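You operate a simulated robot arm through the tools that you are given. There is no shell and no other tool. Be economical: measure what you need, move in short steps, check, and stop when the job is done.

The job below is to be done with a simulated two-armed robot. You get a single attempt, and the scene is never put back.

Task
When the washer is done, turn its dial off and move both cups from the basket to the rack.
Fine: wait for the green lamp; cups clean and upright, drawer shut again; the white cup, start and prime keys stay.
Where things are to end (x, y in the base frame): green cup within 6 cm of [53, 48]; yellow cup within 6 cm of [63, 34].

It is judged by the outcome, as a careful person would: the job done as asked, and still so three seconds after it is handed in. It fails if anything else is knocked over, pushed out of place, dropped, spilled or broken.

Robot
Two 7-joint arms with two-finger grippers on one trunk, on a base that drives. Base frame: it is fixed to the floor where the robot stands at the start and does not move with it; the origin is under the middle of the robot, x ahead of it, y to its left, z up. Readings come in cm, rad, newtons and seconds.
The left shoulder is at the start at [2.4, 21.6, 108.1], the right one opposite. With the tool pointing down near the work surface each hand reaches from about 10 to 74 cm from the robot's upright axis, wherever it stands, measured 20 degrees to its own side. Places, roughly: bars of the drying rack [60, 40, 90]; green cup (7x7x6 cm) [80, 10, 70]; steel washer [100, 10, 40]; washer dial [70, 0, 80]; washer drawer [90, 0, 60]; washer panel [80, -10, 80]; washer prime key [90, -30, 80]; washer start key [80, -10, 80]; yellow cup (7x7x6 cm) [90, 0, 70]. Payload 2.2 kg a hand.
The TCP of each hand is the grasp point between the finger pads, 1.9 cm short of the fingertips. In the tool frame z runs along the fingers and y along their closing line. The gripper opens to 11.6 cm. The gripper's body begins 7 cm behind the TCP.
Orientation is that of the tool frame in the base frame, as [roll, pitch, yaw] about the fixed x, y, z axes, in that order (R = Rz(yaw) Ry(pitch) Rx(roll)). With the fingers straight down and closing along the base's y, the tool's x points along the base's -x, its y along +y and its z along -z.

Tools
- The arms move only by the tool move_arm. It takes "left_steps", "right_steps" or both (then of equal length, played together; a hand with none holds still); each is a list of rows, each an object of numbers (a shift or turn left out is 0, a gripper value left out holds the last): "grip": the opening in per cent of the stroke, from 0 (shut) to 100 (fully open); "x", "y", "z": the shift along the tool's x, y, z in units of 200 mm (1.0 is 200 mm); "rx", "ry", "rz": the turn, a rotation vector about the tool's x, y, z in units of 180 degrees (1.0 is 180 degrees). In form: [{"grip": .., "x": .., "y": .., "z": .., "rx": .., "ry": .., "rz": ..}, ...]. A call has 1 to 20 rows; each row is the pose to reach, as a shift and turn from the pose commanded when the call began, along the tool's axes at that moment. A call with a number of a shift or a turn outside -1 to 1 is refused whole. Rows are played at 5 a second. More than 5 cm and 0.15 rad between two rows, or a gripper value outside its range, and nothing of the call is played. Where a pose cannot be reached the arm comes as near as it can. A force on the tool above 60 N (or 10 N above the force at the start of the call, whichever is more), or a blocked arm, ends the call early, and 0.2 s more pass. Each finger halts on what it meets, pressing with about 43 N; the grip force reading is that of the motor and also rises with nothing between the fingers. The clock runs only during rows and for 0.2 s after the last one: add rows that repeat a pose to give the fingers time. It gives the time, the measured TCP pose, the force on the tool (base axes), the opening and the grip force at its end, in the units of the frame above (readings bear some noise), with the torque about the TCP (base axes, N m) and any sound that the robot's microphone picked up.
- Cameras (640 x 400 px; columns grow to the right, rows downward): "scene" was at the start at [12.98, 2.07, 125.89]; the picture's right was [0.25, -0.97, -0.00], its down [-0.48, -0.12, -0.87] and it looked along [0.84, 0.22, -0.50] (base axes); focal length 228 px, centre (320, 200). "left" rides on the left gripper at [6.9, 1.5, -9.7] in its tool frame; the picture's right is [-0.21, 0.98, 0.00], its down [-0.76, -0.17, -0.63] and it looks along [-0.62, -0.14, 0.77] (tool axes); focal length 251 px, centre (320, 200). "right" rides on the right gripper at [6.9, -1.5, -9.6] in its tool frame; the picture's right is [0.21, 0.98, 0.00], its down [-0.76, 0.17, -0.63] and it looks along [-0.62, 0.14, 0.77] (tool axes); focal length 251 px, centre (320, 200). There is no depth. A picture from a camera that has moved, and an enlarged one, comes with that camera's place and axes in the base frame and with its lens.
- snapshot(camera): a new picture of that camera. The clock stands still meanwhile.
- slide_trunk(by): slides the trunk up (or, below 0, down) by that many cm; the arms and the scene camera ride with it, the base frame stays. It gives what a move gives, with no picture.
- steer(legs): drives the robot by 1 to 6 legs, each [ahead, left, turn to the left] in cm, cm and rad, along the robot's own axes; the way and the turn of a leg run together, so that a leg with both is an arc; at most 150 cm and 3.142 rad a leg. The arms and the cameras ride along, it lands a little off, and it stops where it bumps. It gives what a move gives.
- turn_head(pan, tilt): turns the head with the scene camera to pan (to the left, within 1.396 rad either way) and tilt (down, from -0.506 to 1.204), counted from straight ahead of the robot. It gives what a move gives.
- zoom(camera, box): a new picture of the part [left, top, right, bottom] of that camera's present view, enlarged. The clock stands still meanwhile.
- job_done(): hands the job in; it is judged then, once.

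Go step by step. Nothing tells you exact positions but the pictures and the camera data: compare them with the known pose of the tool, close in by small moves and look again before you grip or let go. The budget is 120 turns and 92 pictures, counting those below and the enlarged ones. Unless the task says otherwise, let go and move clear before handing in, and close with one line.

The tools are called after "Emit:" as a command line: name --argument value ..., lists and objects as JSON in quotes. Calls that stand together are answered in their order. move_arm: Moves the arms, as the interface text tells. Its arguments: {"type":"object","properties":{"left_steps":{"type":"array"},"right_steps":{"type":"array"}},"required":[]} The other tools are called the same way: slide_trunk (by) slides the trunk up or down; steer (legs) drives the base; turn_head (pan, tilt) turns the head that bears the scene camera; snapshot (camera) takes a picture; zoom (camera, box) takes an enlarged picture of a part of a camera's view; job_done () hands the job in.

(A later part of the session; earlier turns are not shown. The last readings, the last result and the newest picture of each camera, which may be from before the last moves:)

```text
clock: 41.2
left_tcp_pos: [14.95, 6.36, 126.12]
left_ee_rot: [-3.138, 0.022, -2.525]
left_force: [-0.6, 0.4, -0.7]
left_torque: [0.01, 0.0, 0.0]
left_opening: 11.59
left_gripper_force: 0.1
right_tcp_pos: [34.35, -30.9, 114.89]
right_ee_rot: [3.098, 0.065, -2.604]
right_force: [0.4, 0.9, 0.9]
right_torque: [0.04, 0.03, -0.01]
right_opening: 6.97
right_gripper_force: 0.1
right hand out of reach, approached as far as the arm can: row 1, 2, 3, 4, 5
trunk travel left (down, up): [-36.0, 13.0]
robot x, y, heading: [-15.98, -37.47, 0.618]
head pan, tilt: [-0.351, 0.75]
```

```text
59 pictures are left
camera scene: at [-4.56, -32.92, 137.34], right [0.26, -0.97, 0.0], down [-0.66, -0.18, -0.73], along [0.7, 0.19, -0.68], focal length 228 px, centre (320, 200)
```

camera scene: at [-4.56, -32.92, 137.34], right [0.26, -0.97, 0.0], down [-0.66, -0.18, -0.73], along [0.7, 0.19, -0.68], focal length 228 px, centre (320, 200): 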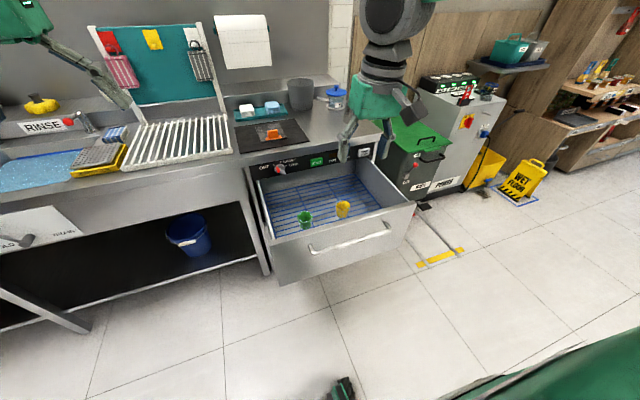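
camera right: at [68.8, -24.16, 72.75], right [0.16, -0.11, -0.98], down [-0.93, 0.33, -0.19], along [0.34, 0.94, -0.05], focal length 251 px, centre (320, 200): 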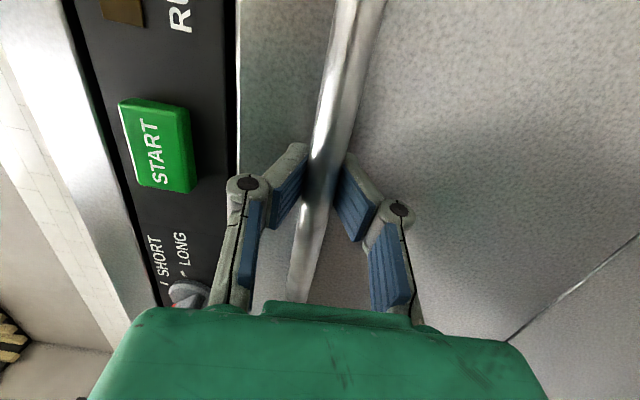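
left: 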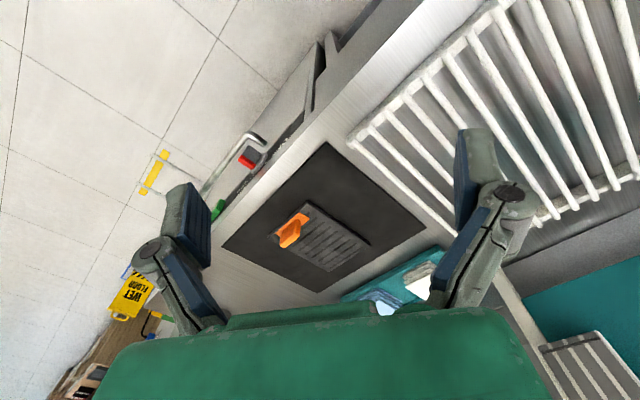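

The right hand is now pointing down in a natural pose, and the cups lie ahead of it, so I'll use the right hand after all. I drive a bit closer, lower the trunk, and turn the fingers to close along the drawer's depth.

Emit:
steer --legs '[[12, 0, 0]]'

Emit:
slide_trunk --by -13

Emit:
move_arm --right_steps '[{"rz": 0.045, "x": -0.05, "grip": 100}, {"rz": 0.09, "x": -0.1}, {"rz": 0.135, "x": -0.15}, {"rz": 0.18, "x": -0.2}, {"rz": 0.225, "x": -0.25}, {"rz": 0.27, "x": -0.3}, {"rz": 0.315, "x": -0.35}, {"rz": 0.36, "x": -0.4}, {"rz": 0.405, "x": -0.45}, {"rz": 0.45, "x": -0.5}, {"rz": 0.475, "x": -0.5}, {"rz": 0.5, "x": -0.5}]'

Emit:
snapshot --camera "right"

Emit:
snapshot --camera "scene"

```text
clock: 42.4
left_tcp_pos: [24.73, 12.59, 126.28]
left_ee_rot: [3.14, 0.021, -2.528]
left_force: [0.6, -0.2, 0.7]
left_torque: [-0.02, 0.01, 0.01]
left_opening: 11.59
left_gripper_force: 0.0
right_tcp_pos: [44.03, -24.72, 114.76]
right_ee_rot: [3.094, 0.067, -2.609]
right_force: [1.2, 0.2, 0.1]
right_torque: [-0.01, 0.02, 0.02]
right_opening: 6.95
right_gripper_force: 0.1
trunk travel left (down, up): [-36.0, 13.0]
robot x, y, heading: [-6.38, -31.14, 0.611]
head pan, tilt: [-0.351, 0.75]
```

```text
clock: 44.0
left_tcp_pos: [24.53, 12.66, 113.21]
left_ee_rot: [-3.14, 0.025, -2.527]
left_force: [-0.2, 0.4, 0.9]
left_torque: [0.0, 0.0, 0.02]
left_opening: 11.62
left_gripper_force: 0.0
right_tcp_pos: [43.74, -24.76, 101.85]
right_ee_rot: [3.094, 0.069, -2.607]
right_force: [0.1, 0.1, 0.1]
right_torque: [0.01, 0.0, 0.0]
right_opening: 6.94
right_gripper_force: 0.2
trunk travel left (down, up): [-23.0, 26.0]
robot x, y, heading: [-6.41, -30.98, 0.614]
head pan, tilt: [-0.351, 0.75]
```

```text
clock: 46.6
left_tcp_pos: [24.47, 12.62, 113.33]
left_ee_rot: [-3.139, 0.024, -2.528]
left_force: [0.2, -0.2, 0.2]
left_torque: [-0.04, -0.03, -0.01]
left_opening: 11.61
left_gripper_force: 0.0
right_tcp_pos: [52.42, -19.54, 102.64]
right_ee_rot: [3.074, -0.048, 2.106]
right_force: [-0.3, -0.5, -0.2]
right_torque: [0.01, -0.01, -0.04]
right_opening: 11.59
right_gripper_force: 0.1
trunk travel left (down, up): [-23.0, 26.0]
robot x, y, heading: [-6.31, -31.07, 0.609]
head pan, tilt: [-0.351, 0.75]
```

```text
58 pictures are left
camera right: at [47.33, -15.01, 112.56], right [0.73, 0.68, 0.08], down [0.51, -0.61, 0.61], along [0.46, -0.4, -0.79], focal length 251 px, centre (320, 200)
```

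right: 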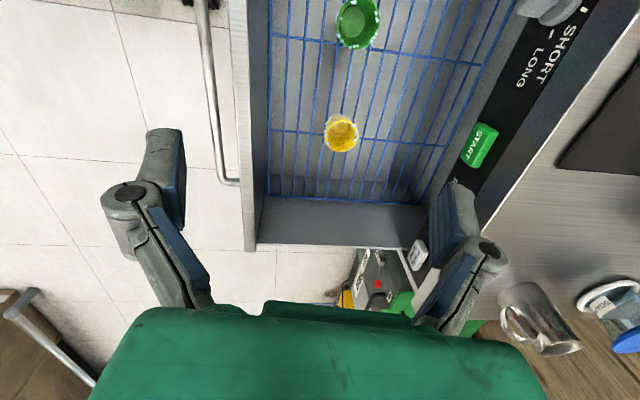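

```text
57 pictures are left
camera scene: at [5.1, -26.51, 124.34], right [0.26, -0.97, 0.0], down [-0.66, -0.18, -0.73], along [0.7, 0.19, -0.68], focal length 228 px, centre (320, 200)
```

scene: 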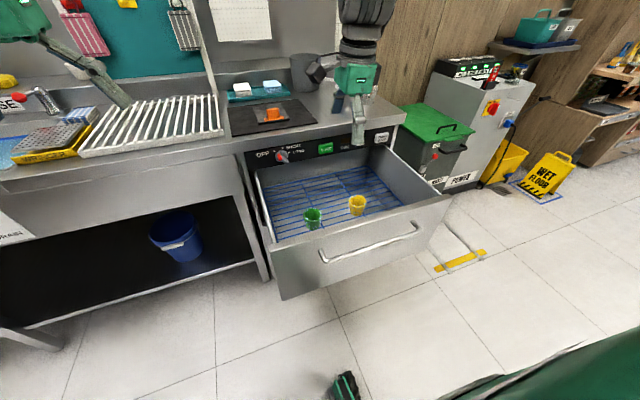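

Emit:
zoom --camera "scene" --box '[240, 140, 400, 240]'

Emit:
zoom --camera "right" --box '[200, 0, 440, 150]'

```text
4.00 times, centred on (320, 190) of scene
camera zoom: at [5.1, -26.51, 124.34], right [0.26, -0.97, 0.0], down [-0.66, -0.18, -0.73], along [0.7, 0.19, -0.68], focal length 911 px, centre (320, 240)
```

zoom: 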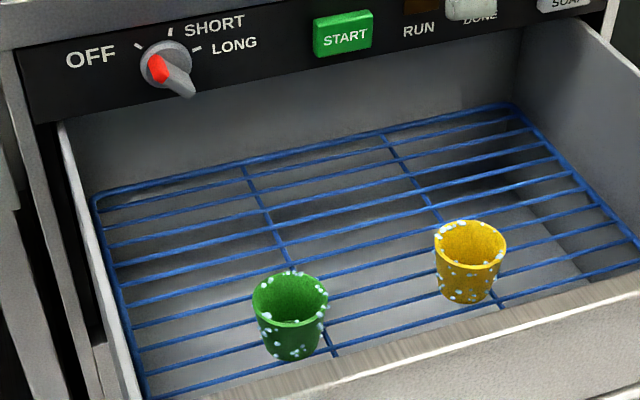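

```text
2.67 times, centred on (320, 75) of right
camera zoom: at [47.33, -15.01, 112.56], right [0.73, 0.68, 0.08], down [0.51, -0.61, 0.61], along [0.46, -0.4, -0.79], focal length 670 px, centre (320, 533)
```

zoom: 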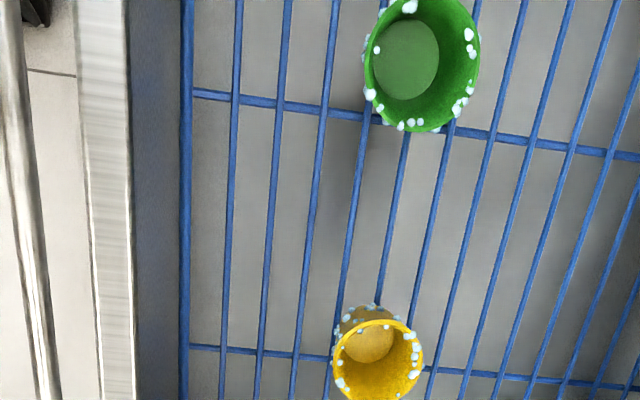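

Rays from both cameras put the rims near z 68.5: green at about (55.2, -10.4), yellow at about (66, -24). I level the hand over green and then turn it so the camera stays clear of the drawer wall.

Emit:
move_arm --right_steps '[{"rx": 0.005, "ry": -0.004, "x": 0.07, "y": 0.07, "z": 0.1}, {"rx": 0.01, "ry": -0.008, "x": 0.14, "y": 0.14, "z": 0.2}, {"rx": 0.015, "ry": -0.012, "x": 0.21, "y": 0.21, "z": 0.3}, {"rx": 0.0216, "ry": -0.0153, "x": 0.28, "y": 0.28, "z": 0.4}, {"rx": 0.0216, "ry": -0.0153, "x": 0.32, "y": 0.35, "z": 0.5}]'

Emit:
move_arm --right_steps '[{"rz": -0.045}, {"rz": -0.09}, {"rz": -0.135}, {"rz": -0.18}, {"rz": -0.225}, {"rz": -0.27}, {"rz": -0.315}, {"rz": -0.36}, {"rz": -0.405}, {"rz": -0.45}, {"rz": -0.495}, {"rz": -0.54}, {"rz": -0.585}, {"rz": -0.63}, {"rz": -0.675}, {"rz": -0.72}, {"rz": -0.75}, {"rz": -0.75}]'

Emit:
snapshot --camera "right"

```text
clock: 47.8
left_tcp_pos: [24.44, 12.57, 113.31]
left_ee_rot: [-3.139, 0.026, -2.526]
left_force: [0.5, 0.0, 0.2]
left_torque: [0.0, -0.02, 0.01]
left_opening: 11.61
left_gripper_force: 0.1
right_tcp_pos: [55.3, -9.63, 93.42]
right_ee_rot: [3.141, 0.002, 2.106]
right_force: [0.0, 0.1, 0.2]
right_torque: [0.0, -0.01, -0.03]
right_opening: 11.57
right_gripper_force: 0.1
trunk travel left (down, up): [-23.0, 26.0]
robot x, y, heading: [-6.2, -30.63, 0.617]
head pan, tilt: [-0.351, 0.75]
```

```text
clock: 51.6
left_tcp_pos: [24.51, 12.71, 113.34]
left_ee_rot: [-3.141, 0.022, -2.526]
left_force: [0.0, 0.0, -0.3]
left_torque: [-0.01, -0.03, 0.0]
left_opening: 11.57
left_gripper_force: 0.1
right_tcp_pos: [55.34, -9.82, 93.27]
right_ee_rot: [-3.141, -0.002, -1.818]
right_force: [-0.4, -0.1, 0.2]
right_torque: [0.02, -0.03, -0.03]
right_opening: 11.59
right_gripper_force: 0.1
trunk travel left (down, up): [-23.0, 26.0]
robot x, y, heading: [-5.77, -30.89, 0.612]
head pan, tilt: [-0.351, 0.75]
```

```text
54 pictures are left
camera right: at [55.34, -16.79, 103.1], right [-1.0, 0.03, 0.0], down [0.02, 0.78, 0.63], along [0.02, 0.63, -0.78], focal length 251 px, centre (320, 200)
```

right: 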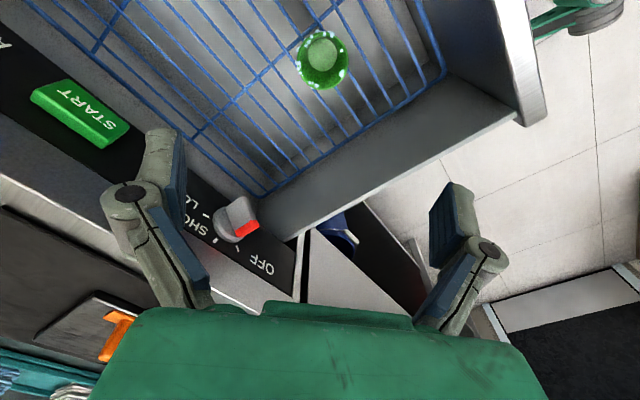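

Emit:
move_arm --right_steps '[{"x": 0.04, "y": -0.01, "z": 0.2}, {"x": 0.04, "y": -0.01, "z": 0.4}, {"x": 0.04, "y": -0.01, "z": 0.6}, {"x": 0.04, "y": -0.01, "z": 0.8}, {"x": 0.04, "y": -0.01, "z": 0.9}, {"x": 0.04, "y": -0.01, "z": 0.9}]'

Emit:
snapshot --camera "right"

Emit:
zoom --camera "scene" --box '[240, 140, 400, 240]'

```text
clock: 53.0
left_tcp_pos: [24.58, 12.62, 113.42]
left_ee_rot: [-3.14, 0.023, -2.526]
left_force: [-1.3, 0.8, 0.1]
left_torque: [-0.01, -0.03, 0.01]
left_opening: 11.63
left_gripper_force: 0.1
right_tcp_pos: [55.54, -10.62, 75.37]
right_ee_rot: [3.141, 0.0, -1.822]
right_force: [0.1, 0.2, -0.7]
right_torque: [0.03, 0.03, 0.03]
right_opening: 11.59
right_gripper_force: 0.1
trunk travel left (down, up): [-23.0, 26.0]
robot x, y, heading: [-5.93, -30.72, 0.61]
head pan, tilt: [-0.351, 0.75]
```

```text
53 pictures are left
camera right: at [55.35, -17.59, 85.06], right [-1.0, 0.03, 0.0], down [0.02, 0.77, 0.63], along [0.02, 0.63, -0.78], focal length 251 px, centre (320, 200)
```

right: 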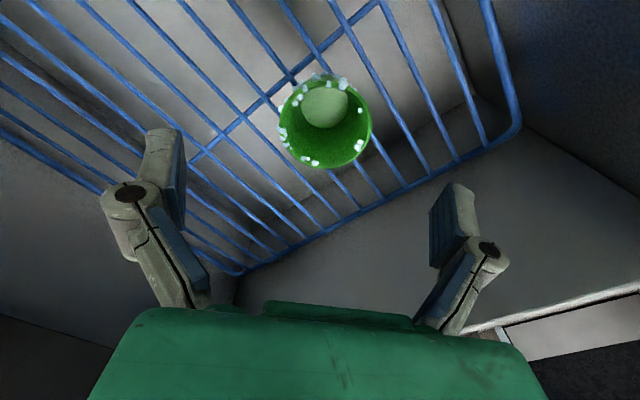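

```text
4.00 times, centred on (320, 190) of scene
camera zoom: at [5.16, -26.49, 124.33], right [0.26, -0.97, 0.0], down [-0.66, -0.18, -0.73], along [0.7, 0.19, -0.69], focal length 911 px, centre (320, 240)
```

zoom: 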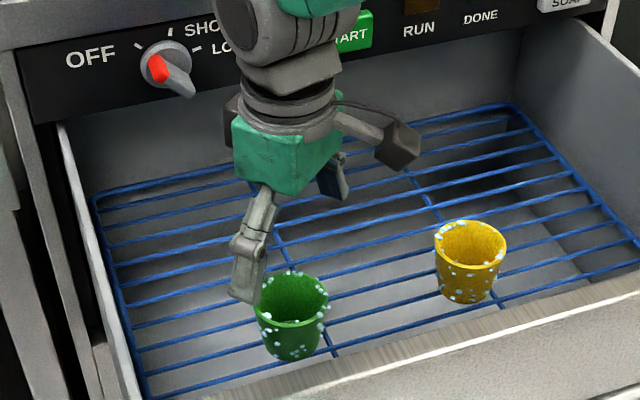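

Emit:
move_arm --right_steps '[{"y": 0.015, "z": 0.15}, {"y": 0.015, "z": 0.3}, {"y": 0.015, "z": 0.42}, {"y": 0.015, "z": 0.48}, {"y": 0.015, "z": 0.48, "grip": 70}, {"y": 0.015, "z": 0.48, "grip": 40}, {"y": 0.015, "z": 0.48, "grip": 20}, {"y": 0.015, "z": 0.48, "grip": 20}, {"y": 0.015, "z": 0.48, "grip": 20}]'

Emit:
snapshot --camera "right"

Emit:
zoom --camera "scene" --box '[240, 140, 400, 240]'

```text
clock: 55.0
left_tcp_pos: [24.46, 12.62, 113.27]
left_ee_rot: [-3.14, 0.025, -2.528]
left_force: [-0.3, 0.1, -0.5]
left_torque: [0.0, 0.04, -0.01]
left_opening: 11.58
left_gripper_force: 0.0
right_tcp_pos: [55.23, -10.33, 65.8]
right_ee_rot: [-3.139, 0.0, -1.821]
right_force: [0.5, 0.5, -0.3]
right_torque: [0.03, -0.03, 0.01]
right_opening: 5.56
right_gripper_force: 43.0
trunk travel left (down, up): [-23.0, 26.0]
robot x, y, heading: [-6.35, -31.08, 0.615]
head pan, tilt: [-0.351, 0.75]
```

```text
51 pictures are left
camera right: at [55.04, -17.41, 75.48], right [-1.0, 0.03, 0.0], down [0.02, 0.78, 0.63], along [0.02, 0.63, -0.78], focal length 251 px, centre (320, 200)
```

right: 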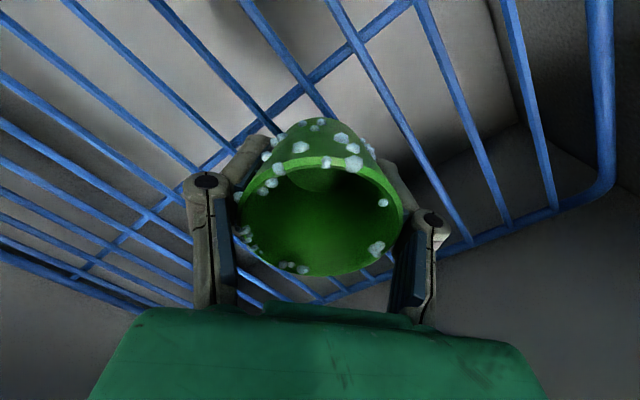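

```text
4.00 times, centred on (320, 190) of scene
camera zoom: at [5.17, -26.48, 124.33], right [0.26, -0.97, 0.0], down [-0.66, -0.18, -0.73], along [0.7, 0.19, -0.69], focal length 911 px, centre (320, 240)
```

zoom: 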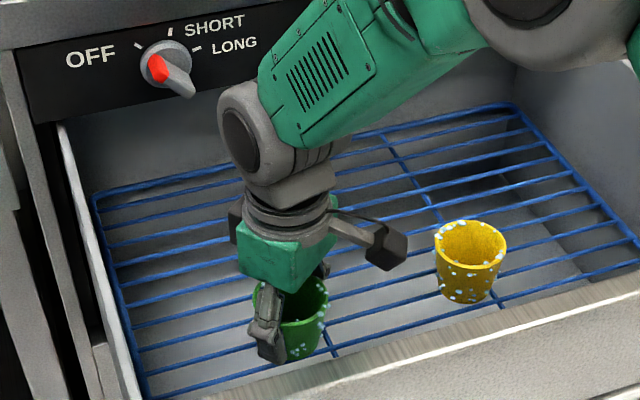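

Green is held firmly (opening 5.56). I lift it straight up and raise the trunk for clearance.

Emit:
move_arm --right_steps '[{"z": -0.1}, {"z": -0.3}, {"z": -0.5}, {"z": -0.7}, {"z": -0.9}, {"z": -1.0}, {"z": -1.0}]'

Emit:
slide_trunk --by 20

Emit:
snapshot --camera "right"

```text
clock: 56.6
left_tcp_pos: [24.55, 12.67, 113.2]
left_ee_rot: [-3.139, 0.025, -2.528]
left_force: [0.5, 0.7, -1.1]
left_torque: [0.02, -0.02, 0.02]
left_opening: 11.59
left_gripper_force: 0.1
right_tcp_pos: [55.13, -10.56, 85.88]
right_ee_rot: [-3.139, -0.002, -1.818]
right_force: [0.7, -1.1, -0.7]
right_torque: [0.0, -0.04, -0.01]
right_opening: 5.56
right_gripper_force: 43.0
trunk travel left (down, up): [-23.0, 26.0]
robot x, y, heading: [-6.33, -30.57, 0.61]
head pan, tilt: [-0.351, 0.75]
```

```text
clock: 58.8
left_tcp_pos: [24.56, 12.6, 133.21]
left_ee_rot: [-3.14, 0.025, -2.526]
left_force: [-0.4, 0.7, 0.6]
left_torque: [0.05, 0.02, 0.0]
left_opening: 11.59
left_gripper_force: 0.1
right_tcp_pos: [55.17, -10.48, 105.73]
right_ee_rot: [-3.14, -0.001, -1.819]
right_force: [0.3, -0.2, 0.0]
right_torque: [0.0, 0.0, -0.02]
right_opening: 5.57
right_gripper_force: 42.5
trunk travel left (down, up): [-43.0, 6.0]
robot x, y, heading: [-6.14, -30.98, 0.612]
head pan, tilt: [-0.351, 0.75]
```

```text
49 pictures are left
camera right: at [55.03, -17.44, 115.49], right [-1.0, 0.03, 0.0], down [0.02, 0.78, 0.63], along [0.02, 0.63, -0.78], focal length 251 px, centre (320, 200)
```

right: 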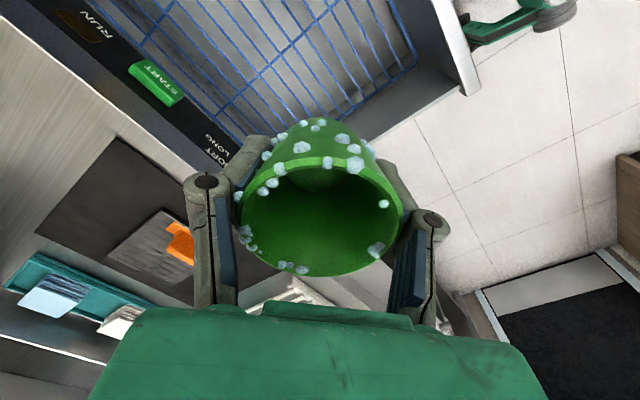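

Emit:
steer --legs '[[0, 48.5, 0], [25, 0, 0]]'

Emit:
turn_head --pan -0.2 --tilt 0.7

Emit:
snapshot --camera "scene"

Emit:
snapshot --camera "right"

```text
clock: 63.1
left_tcp_pos: [16.59, 67.75, 133.07]
left_ee_rot: [-3.13, 0.024, -2.529]
left_force: [-0.5, 1.1, -0.2]
left_torque: [-0.03, -0.02, 0.0]
left_opening: 11.62
left_gripper_force: 0.0
right_tcp_pos: [47.12, 44.41, 105.98]
right_ee_rot: [-3.134, -0.007, -1.821]
right_force: [-0.7, 0.3, -0.1]
right_torque: [-0.06, -0.04, 0.02]
right_opening: 5.48
right_gripper_force: 42.7
trunk travel left (down, up): [-43.0, 6.0]
robot x, y, heading: [-13.99, 23.79, 0.608]
head pan, tilt: [-0.351, 0.75]
```

```text
clock: 63.8
left_tcp_pos: [17.2, 66.48, 133.4]
left_ee_rot: [3.141, 0.027, -2.53]
left_force: [-0.2, 0.4, -0.6]
left_torque: [0.01, 0.03, 0.0]
left_opening: 11.61
left_gripper_force: 0.0
right_tcp_pos: [47.73, 43.33, 105.94]
right_ee_rot: [-3.141, 0.003, -1.824]
right_force: [0.0, 0.0, -0.4]
right_torque: [0.01, 0.02, 0.0]
right_opening: 5.5
right_gripper_force: 42.8
trunk travel left (down, up): [-43.0, 6.0]
robot x, y, heading: [-13.92, 23.64, 0.613]
head pan, tilt: [-0.201, 0.7]
```

```text
48 pictures are left
camera scene: at [-1.72, 28.31, 144.72], right [0.4, -0.92, -0.01], down [-0.6, -0.25, -0.76], along [0.7, 0.3, -0.65], focal length 228 px, centre (320, 200)
```

scene: 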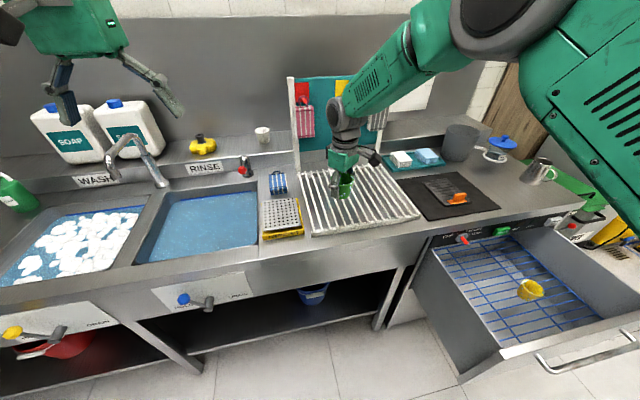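

```text
47 pictures are left
camera right: at [47.56, 36.33, 115.56], right [-1.0, 0.04, 0.0], down [0.03, 0.77, 0.63], along [0.02, 0.63, -0.77], focal length 251 px, centre (320, 200)
```

right: 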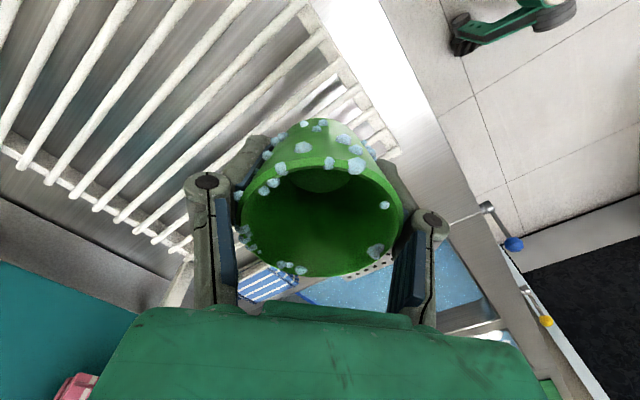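

Emit:
move_arm --right_steps '[{"x": -0.1, "y": -0.07}, {"x": -0.2, "y": -0.14}, {"x": -0.294, "y": -0.198}, {"x": -0.294, "y": -0.198, "z": 0.15}, {"x": -0.294, "y": -0.198, "z": 0.3}, {"x": -0.294, "y": -0.198, "z": 0.35}, {"x": -0.294, "y": -0.198, "z": 0.35}]'

Emit:
zoom --camera "scene" --box '[280, 120, 440, 220]'

Emit:
snapshot --camera "right"

```text
clock: 65.4
left_tcp_pos: [16.95, 66.53, 133.51]
left_ee_rot: [-3.14, 0.026, -2.529]
left_force: [0.1, -0.6, -0.2]
left_torque: [0.01, 0.02, -0.02]
left_opening: 11.59
left_gripper_force: 0.1
right_tcp_pos: [52.85, 48.36, 99.09]
right_ee_rot: [-3.139, 0.001, -1.826]
right_force: [0.5, 0.8, -0.9]
right_torque: [0.01, 0.0, -0.01]
right_opening: 5.44
right_gripper_force: 43.2
trunk travel left (down, up): [-43.0, 6.0]
robot x, y, heading: [-14.1, 23.42, 0.611]
head pan, tilt: [-0.201, 0.7]
```

```text
4.00 times, centred on (360, 170) of scene
camera zoom: at [-2.26, 28.91, 144.75], right [0.4, -0.92, 0.0], down [-0.59, -0.26, -0.76], along [0.7, 0.3, -0.65], focal length 911 px, centre (160, 320)
```

zoom: 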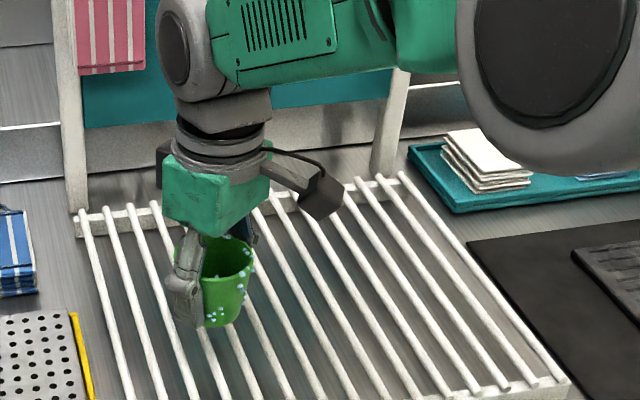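

```text
45 pictures are left
camera right: at [52.77, 41.29, 108.79], right [-1.0, 0.04, 0.0], down [0.03, 0.77, 0.63], along [0.03, 0.63, -0.77], focal length 251 px, centre (320, 200)
```

right: 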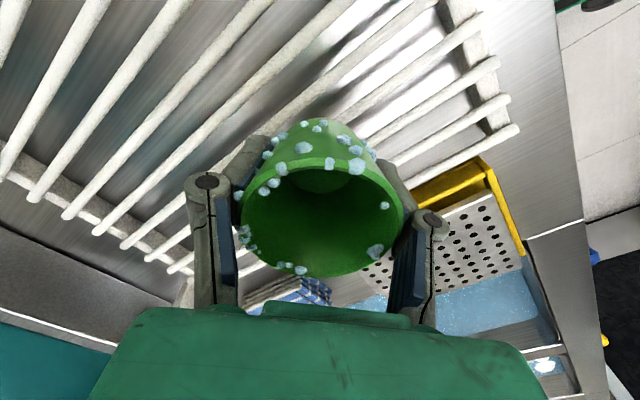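

Emit:
zoom --camera "scene" --box '[290, 160, 434, 250]'

```text
4.44 times, centred on (362, 205) of scene
camera zoom: at [-2.26, 28.91, 144.75], right [0.4, -0.92, 0.0], down [-0.59, -0.26, -0.76], along [0.7, 0.3, -0.65], focal length 1012 px, centre (133, 178)
```

zoom: 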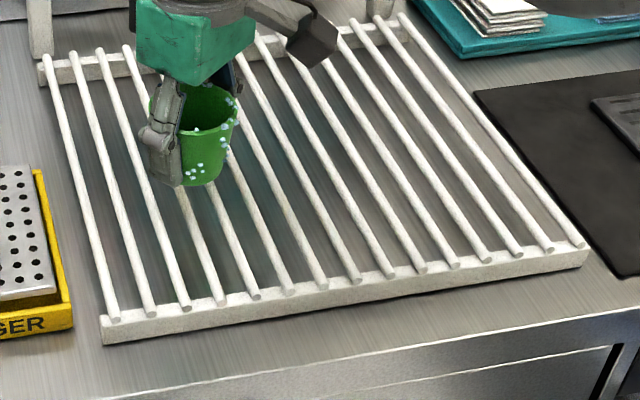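

The rack has 15 bars about 2.6 cm apart; the cup base should be centred between two bars, so I nudge 0.5 cm left and lower cautiously.

Emit:
move_arm --right_steps '[{"x": -0.016, "y": 0.019, "z": 0.05}, {"x": -0.016, "y": 0.019, "z": 0.12}, {"x": -0.016, "y": 0.019, "z": 0.18}, {"x": -0.016, "y": 0.019, "z": 0.21}, {"x": -0.016, "y": 0.019, "z": 0.21}]'

Emit:
zoom --camera "scene" --box '[302, 150, 366, 190]'

```text
clock: 66.6
left_tcp_pos: [16.25, 67.09, 133.47]
left_ee_rot: [-3.134, 0.029, -2.528]
left_force: [0.4, 0.7, 0.4]
left_torque: [0.01, 0.01, -0.02]
left_opening: 11.6
left_gripper_force: 0.1
right_tcp_pos: [52.32, 49.17, 95.6]
right_ee_rot: [-3.125, 0.006, -1.822]
right_force: [1.9, 2.8, 35.4]
right_torque: [-0.03, 0.05, 0.12]
right_opening: 5.46
right_gripper_force: 42.9
trunk travel left (down, up): [-43.0, 6.0]
robot x, y, heading: [-13.82, 23.26, 0.609]
head pan, tilt: [-0.201, 0.7]
```

```text
10.00 times, centred on (334, 170) of scene
camera zoom: at [-3.13, 29.15, 144.85], right [0.4, -0.92, 0.0], down [-0.59, -0.26, -0.76], along [0.7, 0.3, -0.64], focal length 2277 px, centre (180, 500)
```

zoom: 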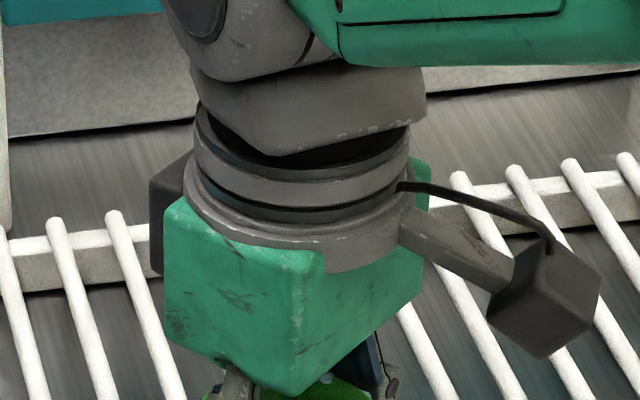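

Contact: 35 N at z 95.6, so the cup stands on the bars. I ease off the pressure and check before letting go.

Emit:
move_arm --right_steps '[{"z": -0.015}, {"z": -0.025}, {"z": -0.025}]'

Emit:
zoom --camera "scene" --box '[302, 165, 398, 225]'

```text
clock: 67.4
left_tcp_pos: [16.4, 67.23, 133.39]
left_ee_rot: [-3.132, 0.029, -2.53]
left_force: [-0.4, -1.0, -0.4]
left_torque: [-0.01, 0.01, -0.02]
left_opening: 11.6
left_gripper_force: 0.0
right_tcp_pos: [52.3, 49.16, 95.57]
right_ee_rot: [-3.134, 0.002, -1.823]
right_force: [3.8, 6.8, 22.7]
right_torque: [0.19, -0.22, 0.05]
right_opening: 5.39
right_gripper_force: 43.5
trunk travel left (down, up): [-43.0, 6.0]
robot x, y, heading: [-13.62, 23.61, 0.606]
head pan, tilt: [-0.201, 0.7]
```

```text
6.67 times, centred on (350, 195) of scene
camera zoom: at [-2.86, 29.3, 144.79], right [0.4, -0.92, 0.0], down [-0.59, -0.26, -0.76], along [0.7, 0.3, -0.65], focal length 1518 px, centre (120, 233)
```

zoom: 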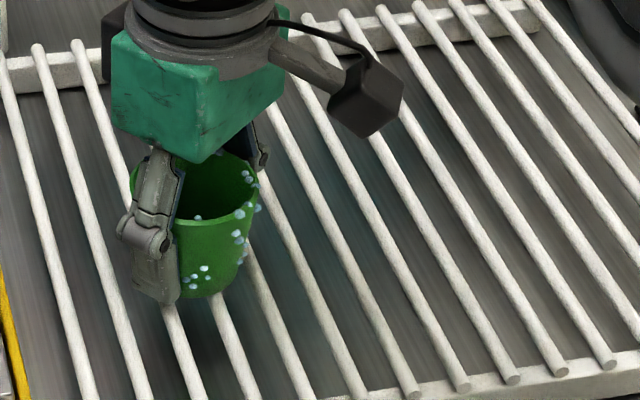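

Emit:
move_arm --right_steps '[{"z": -0.015}, {"z": -0.015, "grip": 52}, {"z": -0.015, "grip": 60}, {"z": -0.015, "grip": 75}, {"z": -0.015, "grip": 85}, {"z": -0.015, "grip": 85}]'

Emit:
snapshot --camera "right"

Emit:
zoom --camera "scene" --box '[302, 165, 398, 225]'

```text
clock: 68.8
left_tcp_pos: [16.58, 67.17, 133.42]
left_ee_rot: [-3.135, 0.028, -2.529]
left_force: [0.4, 1.3, 0.5]
left_torque: [-0.01, 0.01, 0.02]
left_opening: 11.61
left_gripper_force: 0.0
right_tcp_pos: [52.47, 48.99, 95.77]
right_ee_rot: [-3.135, -0.001, -1.821]
right_force: [0.0, -0.3, 0.3]
right_torque: [0.02, 0.01, -0.01]
right_opening: 9.84
right_gripper_force: 0.1
trunk travel left (down, up): [-43.0, 6.0]
robot x, y, heading: [-13.89, 23.44, 0.614]
head pan, tilt: [-0.201, 0.7]
```

```text
41 pictures are left
camera right: at [52.22, 42.0, 105.43], right [-1.0, 0.04, -0.01], down [0.02, 0.78, 0.63], along [0.03, 0.63, -0.78], focal length 251 px, centre (320, 200)
```

right: 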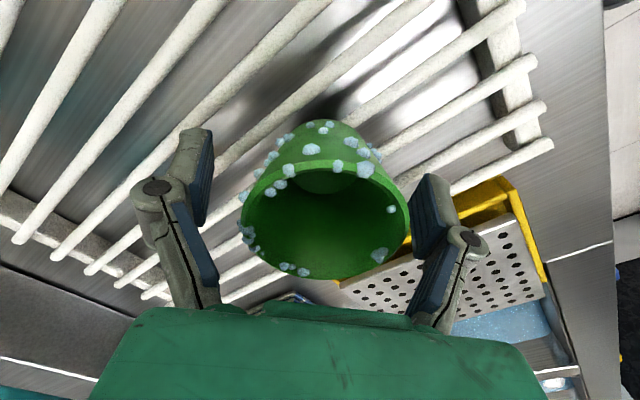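

```text
6.67 times, centred on (350, 195) of scene
camera zoom: at [-2.48, 29.25, 144.75], right [0.4, -0.92, 0.0], down [-0.59, -0.26, -0.76], along [0.7, 0.3, -0.65], focal length 1518 px, centre (120, 233)
```

zoom: 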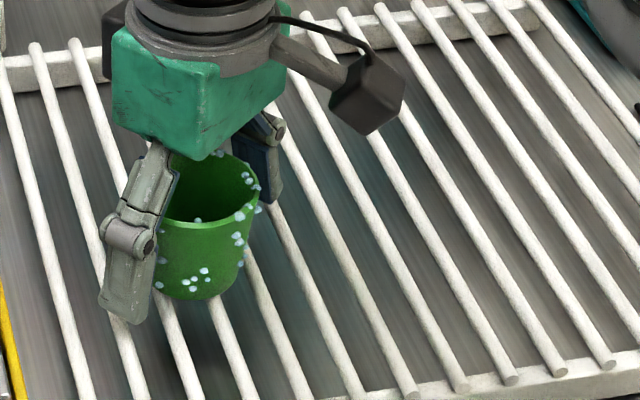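

Green stands on the rack at about (52.4, 49). I withdraw straight up and go back for yellow.

Emit:
move_arm --right_steps '[{"z": -0.05, "grip": 95}, {"z": -0.2, "grip": 100}, {"z": -0.4}, {"z": -0.6}, {"z": -0.7}, {"z": -0.7}]'

Emit:
zoom --camera "scene" --box '[282, 140, 442, 240]'

```text
clock: 70.2
left_tcp_pos: [16.71, 67.14, 133.45]
left_ee_rot: [-3.137, 0.026, -2.53]
left_force: [-0.2, -0.5, 0.1]
left_torque: [0.02, 0.0, 0.01]
left_opening: 11.6
left_gripper_force: 0.0
right_tcp_pos: [52.26, 49.03, 109.6]
right_ee_rot: [-3.138, -0.003, -1.821]
right_force: [0.3, 0.2, -0.9]
right_torque: [-0.02, 0.01, 0.0]
right_opening: 11.59
right_gripper_force: 0.1
trunk travel left (down, up): [-43.0, 6.0]
robot x, y, heading: [-13.61, 23.58, 0.609]
head pan, tilt: [-0.201, 0.7]
```

```text
4.00 times, centred on (362, 190) of scene
camera zoom: at [-2.42, 29.25, 144.74], right [0.4, -0.92, 0.0], down [-0.59, -0.26, -0.76], along [0.7, 0.3, -0.65], focal length 911 px, centre (152, 240)
```

zoom: 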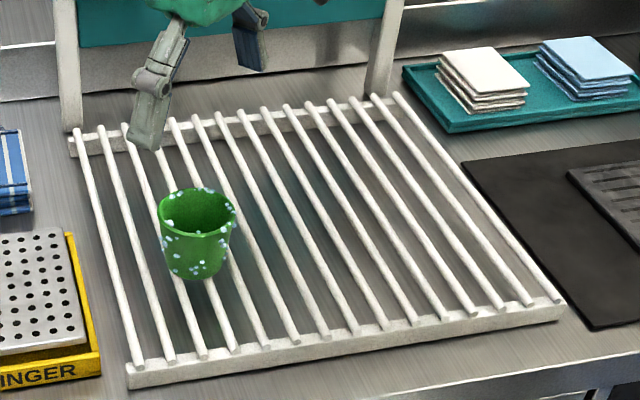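

Emit:
steer --legs '[[-28, 0, 0], [0, -67, 0]]'

Emit:
slide_trunk --by -20

Emit:
snapshot --camera "right"

Emit:
snapshot --camera "scene"

```text
clock: 75.4
left_tcp_pos: [31.53, -2.76, 133.42]
left_ee_rot: [-3.138, 0.025, -2.527]
left_force: [-0.3, 0.8, 0.4]
left_torque: [0.02, 0.0, -0.02]
left_opening: 11.58
left_gripper_force: 0.0
right_tcp_pos: [67.32, -20.75, 109.61]
right_ee_rot: [-3.139, 0.0, -1.82]
right_force: [0.2, -1.0, 0.3]
right_torque: [0.02, -0.02, -0.04]
right_opening: 11.63
right_gripper_force: 0.0
trunk travel left (down, up): [-43.0, 6.0]
robot x, y, heading: [0.86, -46.28, 0.608]
head pan, tilt: [-0.201, 0.7]
```

```text
clock: 77.5
left_tcp_pos: [30.94, -2.79, 113.61]
left_ee_rot: [-3.135, 0.033, -2.527]
left_force: [-0.6, -0.1, -0.3]
left_torque: [-0.04, 0.02, -0.01]
left_opening: 11.61
left_gripper_force: 0.1
right_tcp_pos: [66.8, -20.8, 89.98]
right_ee_rot: [-3.133, 0.001, -1.821]
right_force: [0.4, -0.1, -0.4]
right_torque: [0.0, 0.02, 0.01]
right_opening: 11.61
right_gripper_force: 0.1
trunk travel left (down, up): [-23.0, 26.0]
robot x, y, heading: [0.84, -46.35, 0.613]
head pan, tilt: [-0.201, 0.7]
```

```text
38 pictures are left
camera right: at [66.55, -27.8, 99.66], right [-1.0, 0.03, -0.01], down [0.02, 0.77, 0.63], along [0.03, 0.63, -0.77], focal length 251 px, centre (320, 200)
```

right: 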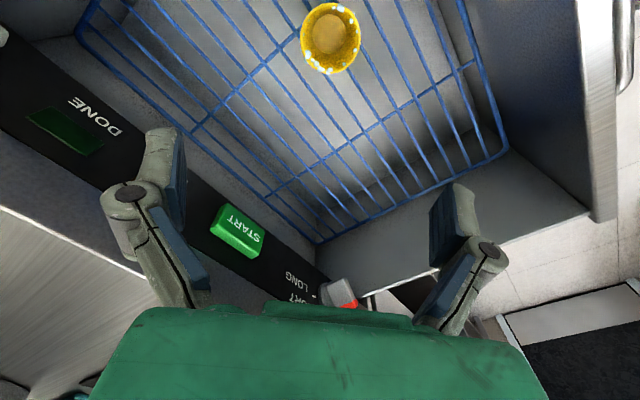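

```text
37 pictures are left
camera scene: at [12.29, -40.59, 124.76], right [0.4, -0.92, 0.0], down [-0.59, -0.26, -0.76], along [0.7, 0.3, -0.65], focal length 228 px, centre (320, 200)
```

scene: 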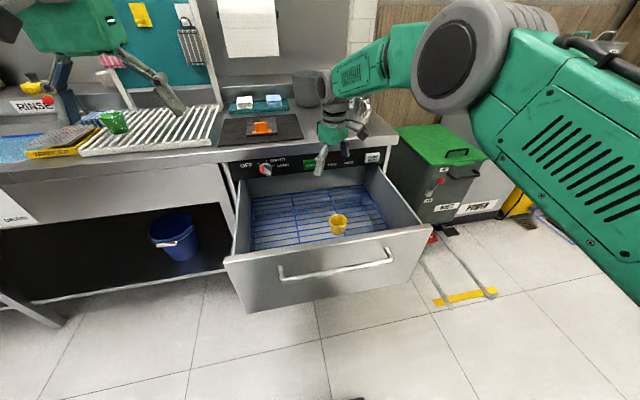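

The green cup looks odd at the picture's edge; I check it before going on.

Emit:
zoom --camera "scene" --box '[64, 85, 192, 165]'

```text
5.00 times, centred on (128, 125) of scene
camera zoom: at [12.29, -40.59, 124.76], right [0.4, -0.92, 0.0], down [-0.59, -0.26, -0.76], along [0.7, 0.3, -0.65], focal length 1139 px, centre (1280, 575)
```

zoom: 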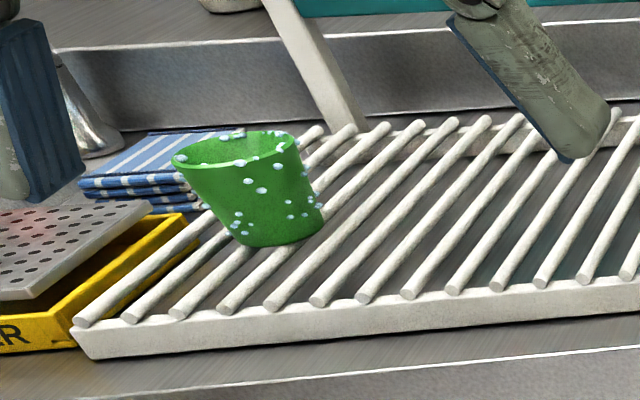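

Green is upright (just lens stretch; the rack post leans the same). Yellow's rim is at about (65.85, -24.1); I descend above it.

Emit:
move_arm --right_steps '[{"x": 0.086, "y": 0.002, "z": 0.1}, {"x": 0.172, "y": 0.005, "z": 0.25}, {"x": 0.172, "y": 0.005, "z": 0.45}, {"x": 0.172, "y": 0.005, "z": 0.65}, {"x": 0.172, "y": 0.005, "z": 0.73}, {"x": 0.172, "y": 0.005, "z": 0.73}]'

Emit:
snapshot --camera "right"

```text
clock: 78.9
left_tcp_pos: [30.95, -2.88, 113.54]
left_ee_rot: [-3.137, 0.034, -2.528]
left_force: [0.6, -0.3, -0.3]
left_torque: [-0.02, 0.0, -0.01]
left_opening: 11.62
left_gripper_force: 0.1
right_tcp_pos: [66.06, -24.29, 75.54]
right_ee_rot: [-3.131, 0.002, -1.821]
right_force: [-0.7, 0.1, -0.1]
right_torque: [0.03, 0.0, -0.01]
right_opening: 11.59
right_gripper_force: 0.2
trunk travel left (down, up): [-23.0, 26.0]
robot x, y, heading: [0.63, -46.25, 0.607]
head pan, tilt: [-0.201, 0.7]
```

```text
35 pictures are left
camera right: at [65.85, -31.22, 85.19], right [-1.0, 0.03, -0.01], down [0.02, 0.77, 0.63], along [0.03, 0.63, -0.77], focal length 251 px, centre (320, 200)
```

right: 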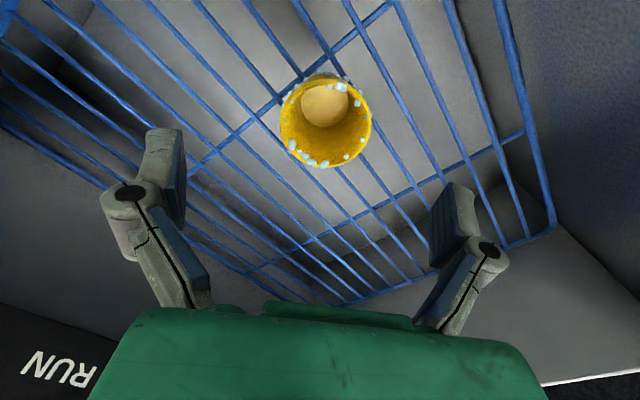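

The view matches the green one at the same stage, so I do the same final descent and close.

Emit:
move_arm --right_steps '[{"y": 0.015, "z": 0.15}, {"y": 0.015, "z": 0.3}, {"y": 0.015, "z": 0.42}, {"y": 0.015, "z": 0.487}, {"y": 0.015, "z": 0.487, "grip": 70}, {"y": 0.015, "z": 0.487, "grip": 40}, {"y": 0.015, "z": 0.487, "grip": 20}, {"y": 0.015, "z": 0.487, "grip": 20}, {"y": 0.015, "z": 0.487, "grip": 20}]'

Emit:
move_arm --right_steps '[{"z": -0.1}, {"z": -0.3}, {"z": -0.5}, {"z": -0.7}, {"z": -0.9}, {"z": -1.0}, {"z": -1.0}]'

Emit:
snapshot --camera "right"

```text
clock: 80.9
left_tcp_pos: [30.92, -2.87, 113.6]
left_ee_rot: [-3.137, 0.03, -2.526]
left_force: [0.7, 0.5, 0.0]
left_torque: [-0.01, 0.0, -0.02]
left_opening: 11.61
left_gripper_force: 0.0
right_tcp_pos: [65.65, -24.07, 65.46]
right_ee_rot: [-3.132, 0.003, -1.82]
right_force: [0.1, 0.0, 1.1]
right_torque: [0.0, 0.0, 0.03]
right_opening: 5.4
right_gripper_force: 43.0
trunk travel left (down, up): [-23.0, 26.0]
robot x, y, heading: [0.96, -46.13, 0.606]
head pan, tilt: [-0.201, 0.7]
```

```text
clock: 82.5
left_tcp_pos: [31.01, -2.93, 113.57]
left_ee_rot: [-3.136, 0.028, -2.527]
left_force: [-0.9, 0.2, -0.1]
left_torque: [0.03, -0.02, 0.03]
left_opening: 11.58
left_gripper_force: 0.1
right_tcp_pos: [65.48, -23.97, 85.4]
right_ee_rot: [-3.135, 0.001, -1.82]
right_force: [0.4, -0.1, -0.2]
right_torque: [0.0, 0.01, 0.01]
right_opening: 5.35
right_gripper_force: 43.3
trunk travel left (down, up): [-23.0, 26.0]
robot x, y, heading: [0.93, -46.56, 0.614]
head pan, tilt: [-0.201, 0.7]
```

```text
34 pictures are left
camera right: at [65.3, -31.12, 95.18], right [-1.0, 0.03, -0.01], down [0.02, 0.77, 0.63], along [0.03, 0.63, -0.77], focal length 251 px, centre (320, 200)
```

right: 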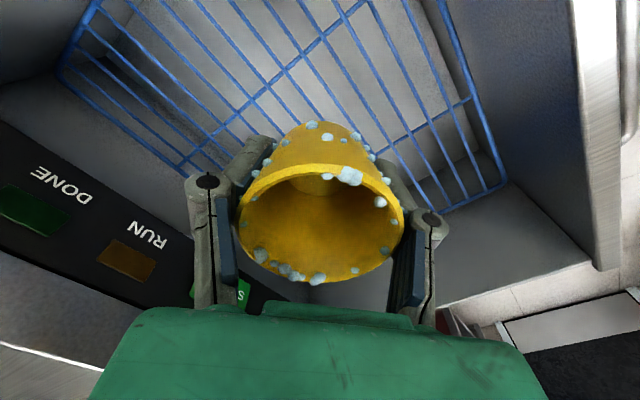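

Emit:
slide_trunk --by 20

Emit:
steer --legs '[[0, 49.4, 0], [25, 0, 0]]'

Emit:
snapshot --camera "scene"

```text
clock: 84.7
left_tcp_pos: [30.99, -2.9, 133.61]
left_ee_rot: [-3.137, 0.03, -2.527]
left_force: [0.0, -0.3, -0.1]
left_torque: [0.01, 0.0, 0.04]
left_opening: 11.61
left_gripper_force: 0.0
right_tcp_pos: [65.43, -24.08, 105.31]
right_ee_rot: [-3.134, 0.002, -1.82]
right_force: [0.0, -0.6, -0.5]
right_torque: [-0.02, 0.02, -0.01]
right_opening: 5.33
right_gripper_force: 42.6
trunk travel left (down, up): [-43.0, 6.0]
robot x, y, heading: [0.78, -46.28, 0.612]
head pan, tilt: [-0.201, 0.7]
```

```text
clock: 89.1
left_tcp_pos: [21.42, 53.82, 133.46]
left_ee_rot: [-3.123, 0.032, -2.53]
left_force: [-0.6, 0.5, 1.0]
left_torque: [-0.06, -0.05, 0.0]
left_opening: 11.59
left_gripper_force: 0.0
right_tcp_pos: [56.07, 32.29, 105.71]
right_ee_rot: [-3.125, -0.004, -1.823]
right_force: [-0.4, 1.0, -0.6]
right_torque: [-0.07, -0.03, 0.03]
right_opening: 5.3
right_gripper_force: 43.1
trunk travel left (down, up): [-43.0, 6.0]
robot x, y, heading: [-7.36, 9.56, 0.61]
head pan, tilt: [-0.201, 0.7]
```

```text
33 pictures are left
camera scene: at [2.67, 16.02, 144.78], right [0.4, -0.92, 0.01], down [-0.59, -0.26, -0.76], along [0.7, 0.3, -0.64], focal length 228 px, centre (320, 200)
```

scene: 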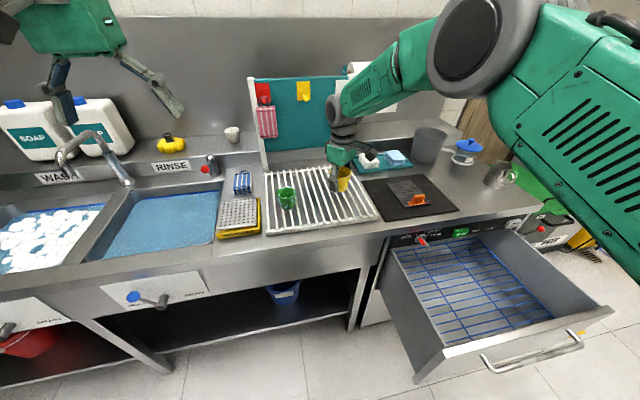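

Emit:
move_arm --right_steps '[{"x": -0.08, "y": -0.08}, {"x": -0.16, "y": -0.16}, {"x": -0.237, "y": -0.239}, {"x": -0.237, "y": -0.239, "z": 0.15}, {"x": -0.237, "y": -0.239, "z": 0.3}, {"x": -0.237, "y": -0.239, "z": 0.35}, {"x": -0.237, "y": -0.239, "z": 0.35}, {"x": -0.237, "y": -0.239, "z": 0.35}]'

Emit:
zoom --camera "scene" --box '[250, 145, 394, 235]'

```text
clock: 90.9
left_tcp_pos: [21.26, 53.56, 133.67]
left_ee_rot: [-3.127, 0.035, -2.527]
left_force: [0.0, -0.1, 0.2]
left_torque: [-0.06, 0.0, -0.02]
left_opening: 11.62
left_gripper_force: 0.1
right_tcp_pos: [61.41, 35.38, 98.93]
right_ee_rot: [-3.127, -0.001, -1.819]
right_force: [-0.4, 0.5, -1.2]
right_torque: [-0.05, -0.03, 0.0]
right_opening: 5.32
right_gripper_force: 43.2
right hand out of reach, approached as far as the arm can: row 3, 4, 5, 6, 7, 8
trunk travel left (down, up): [-43.0, 6.0]
robot x, y, heading: [-7.87, 9.72, 0.605]
head pan, tilt: [-0.201, 0.7]
```

```text
4.44 times, centred on (322, 190) of scene
camera zoom: at [3.13, 15.75, 144.76], right [0.4, -0.92, 0.01], down [-0.59, -0.26, -0.76], along [0.7, 0.3, -0.65], focal length 1012 px, centre (311, 244)
```

zoom: 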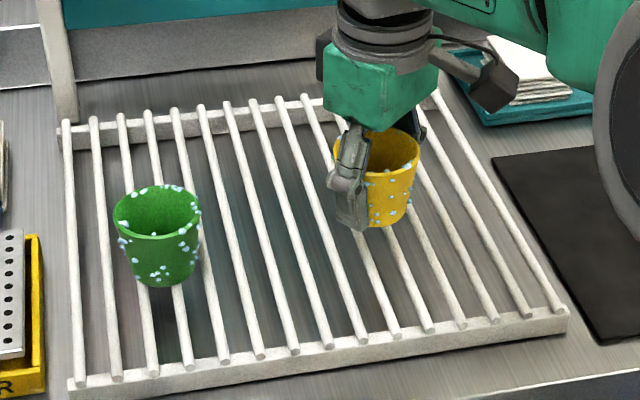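

The arm is at its reach limit and right over a bar, so I shift the base ahead and slightly right, then re-measure.

Emit:
steer --legs '[[3, -1.3, 0]]'

Emit:
move_arm --right_steps '[{"x": 0.03, "y": 0.03}, {"x": 0.06, "y": 0.06}, {"x": 0.06, "y": 0.06}, {"x": 0.06, "y": 0.06}]'

Emit:
zoom --camera "scene" --box '[250, 145, 394, 235]'

```text
clock: 91.7
left_tcp_pos: [23.94, 53.69, 133.89]
left_ee_rot: [-3.127, 0.038, -2.528]
left_force: [0.4, -0.6, 0.8]
left_torque: [0.01, -0.03, 0.04]
left_opening: 11.57
left_gripper_force: 0.1
right_tcp_pos: [64.19, 35.71, 99.29]
right_ee_rot: [-3.122, 0.006, -1.818]
right_force: [-0.4, 0.2, -1.3]
right_torque: [0.02, -0.03, 0.0]
right_opening: 5.35
right_gripper_force: 43.2
trunk travel left (down, up): [-43.0, 6.0]
robot x, y, heading: [-4.71, 9.94, 0.606]
head pan, tilt: [-0.201, 0.7]
```

```text
clock: 92.7
left_tcp_pos: [22.92, 55.52, 133.61]
left_ee_rot: [-3.114, 0.035, -2.526]
left_force: [-0.6, 0.0, -0.1]
left_torque: [-0.04, -0.05, 0.02]
left_opening: 11.59
left_gripper_force: 0.0
right_tcp_pos: [61.86, 36.26, 99.49]
right_ee_rot: [-3.114, -0.004, -1.819]
right_force: [-0.1, 0.9, -1.3]
right_torque: [-0.04, -0.05, -0.01]
right_opening: 5.31
right_gripper_force: 42.8
trunk travel left (down, up): [-43.0, 6.0]
robot x, y, heading: [-4.72, 10.48, 0.607]
head pan, tilt: [-0.201, 0.7]
```

```text
4.44 times, centred on (322, 190) of scene
camera zoom: at [6.12, 16.87, 144.75], right [0.4, -0.92, 0.01], down [-0.59, -0.26, -0.76], along [0.7, 0.3, -0.65], focal length 1012 px, centre (311, 244)
```

zoom: 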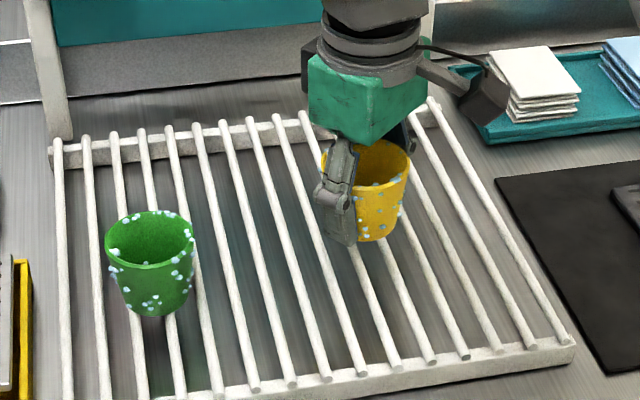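

Emit:
move_arm --right_steps '[{}, {}, {}, {}, {}]'

Emit:
zoom --camera "scene" --box '[250, 145, 394, 235]'

```text
clock: 93.9
left_tcp_pos: [23.6, 54.66, 133.55]
left_ee_rot: [-3.119, 0.036, -2.528]
left_force: [0.3, 0.9, -0.1]
left_torque: [-0.03, -0.01, 0.01]
left_opening: 11.6
left_gripper_force: 0.1
right_tcp_pos: [62.37, 35.67, 99.26]
right_ee_rot: [-3.119, -0.001, -1.817]
right_force: [-1.1, 0.1, -0.8]
right_torque: [0.04, -0.01, 0.05]
right_opening: 5.3
right_gripper_force: 43.1
trunk travel left (down, up): [-43.0, 6.0]
robot x, y, heading: [-5.04, 10.24, 0.609]
head pan, tilt: [-0.201, 0.7]
```

```text
4.44 times, centred on (322, 190) of scene
camera zoom: at [5.79, 17.26, 144.76], right [0.4, -0.92, 0.01], down [-0.59, -0.27, -0.76], along [0.7, 0.3, -0.65], focal length 1012 px, centre (311, 244)
```

zoom: 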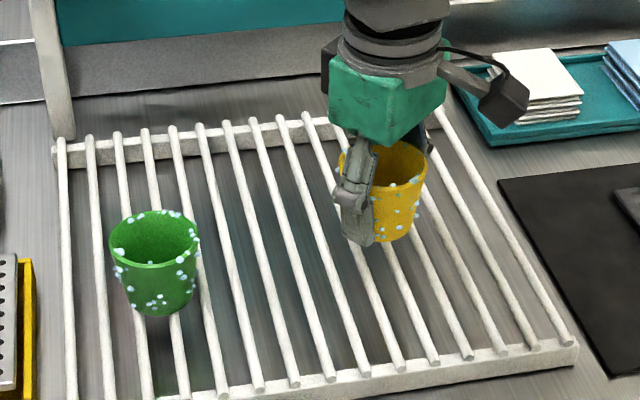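

Emit:
move_arm --right_steps '[{}, {}, {}, {}, {}, {}, {}, {}, {}, {}]'

Emit:
zoom --camera "scene" --box '[250, 145, 394, 235]'

```text
clock: 96.1
left_tcp_pos: [24.9, 52.76, 133.88]
left_ee_rot: [-3.136, 0.037, -2.53]
left_force: [0.7, -0.5, -0.2]
left_torque: [0.07, 0.02, -0.01]
left_opening: 11.6
left_gripper_force: 0.0
right_tcp_pos: [63.34, 34.01, 98.99]
right_ee_rot: [-3.13, 0.009, -1.823]
right_force: [0.8, -0.6, 0.3]
right_torque: [0.07, 0.05, -0.01]
right_opening: 5.3
right_gripper_force: 43.3
trunk travel left (down, up): [-43.0, 6.0]
robot x, y, heading: [-4.7, 9.88, 0.608]
head pan, tilt: [-0.201, 0.7]
```

```text
4.44 times, centred on (322, 190) of scene
camera zoom: at [7.97, 14.08, 144.71], right [0.39, -0.92, -0.01], down [-0.6, -0.25, -0.76], along [0.7, 0.31, -0.65], focal length 1012 px, centre (311, 244)
```

zoom: 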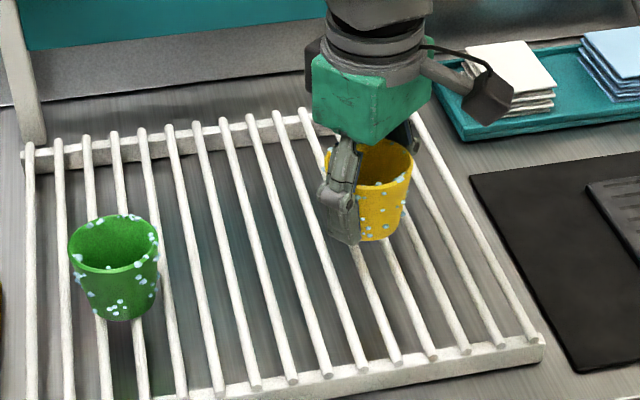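

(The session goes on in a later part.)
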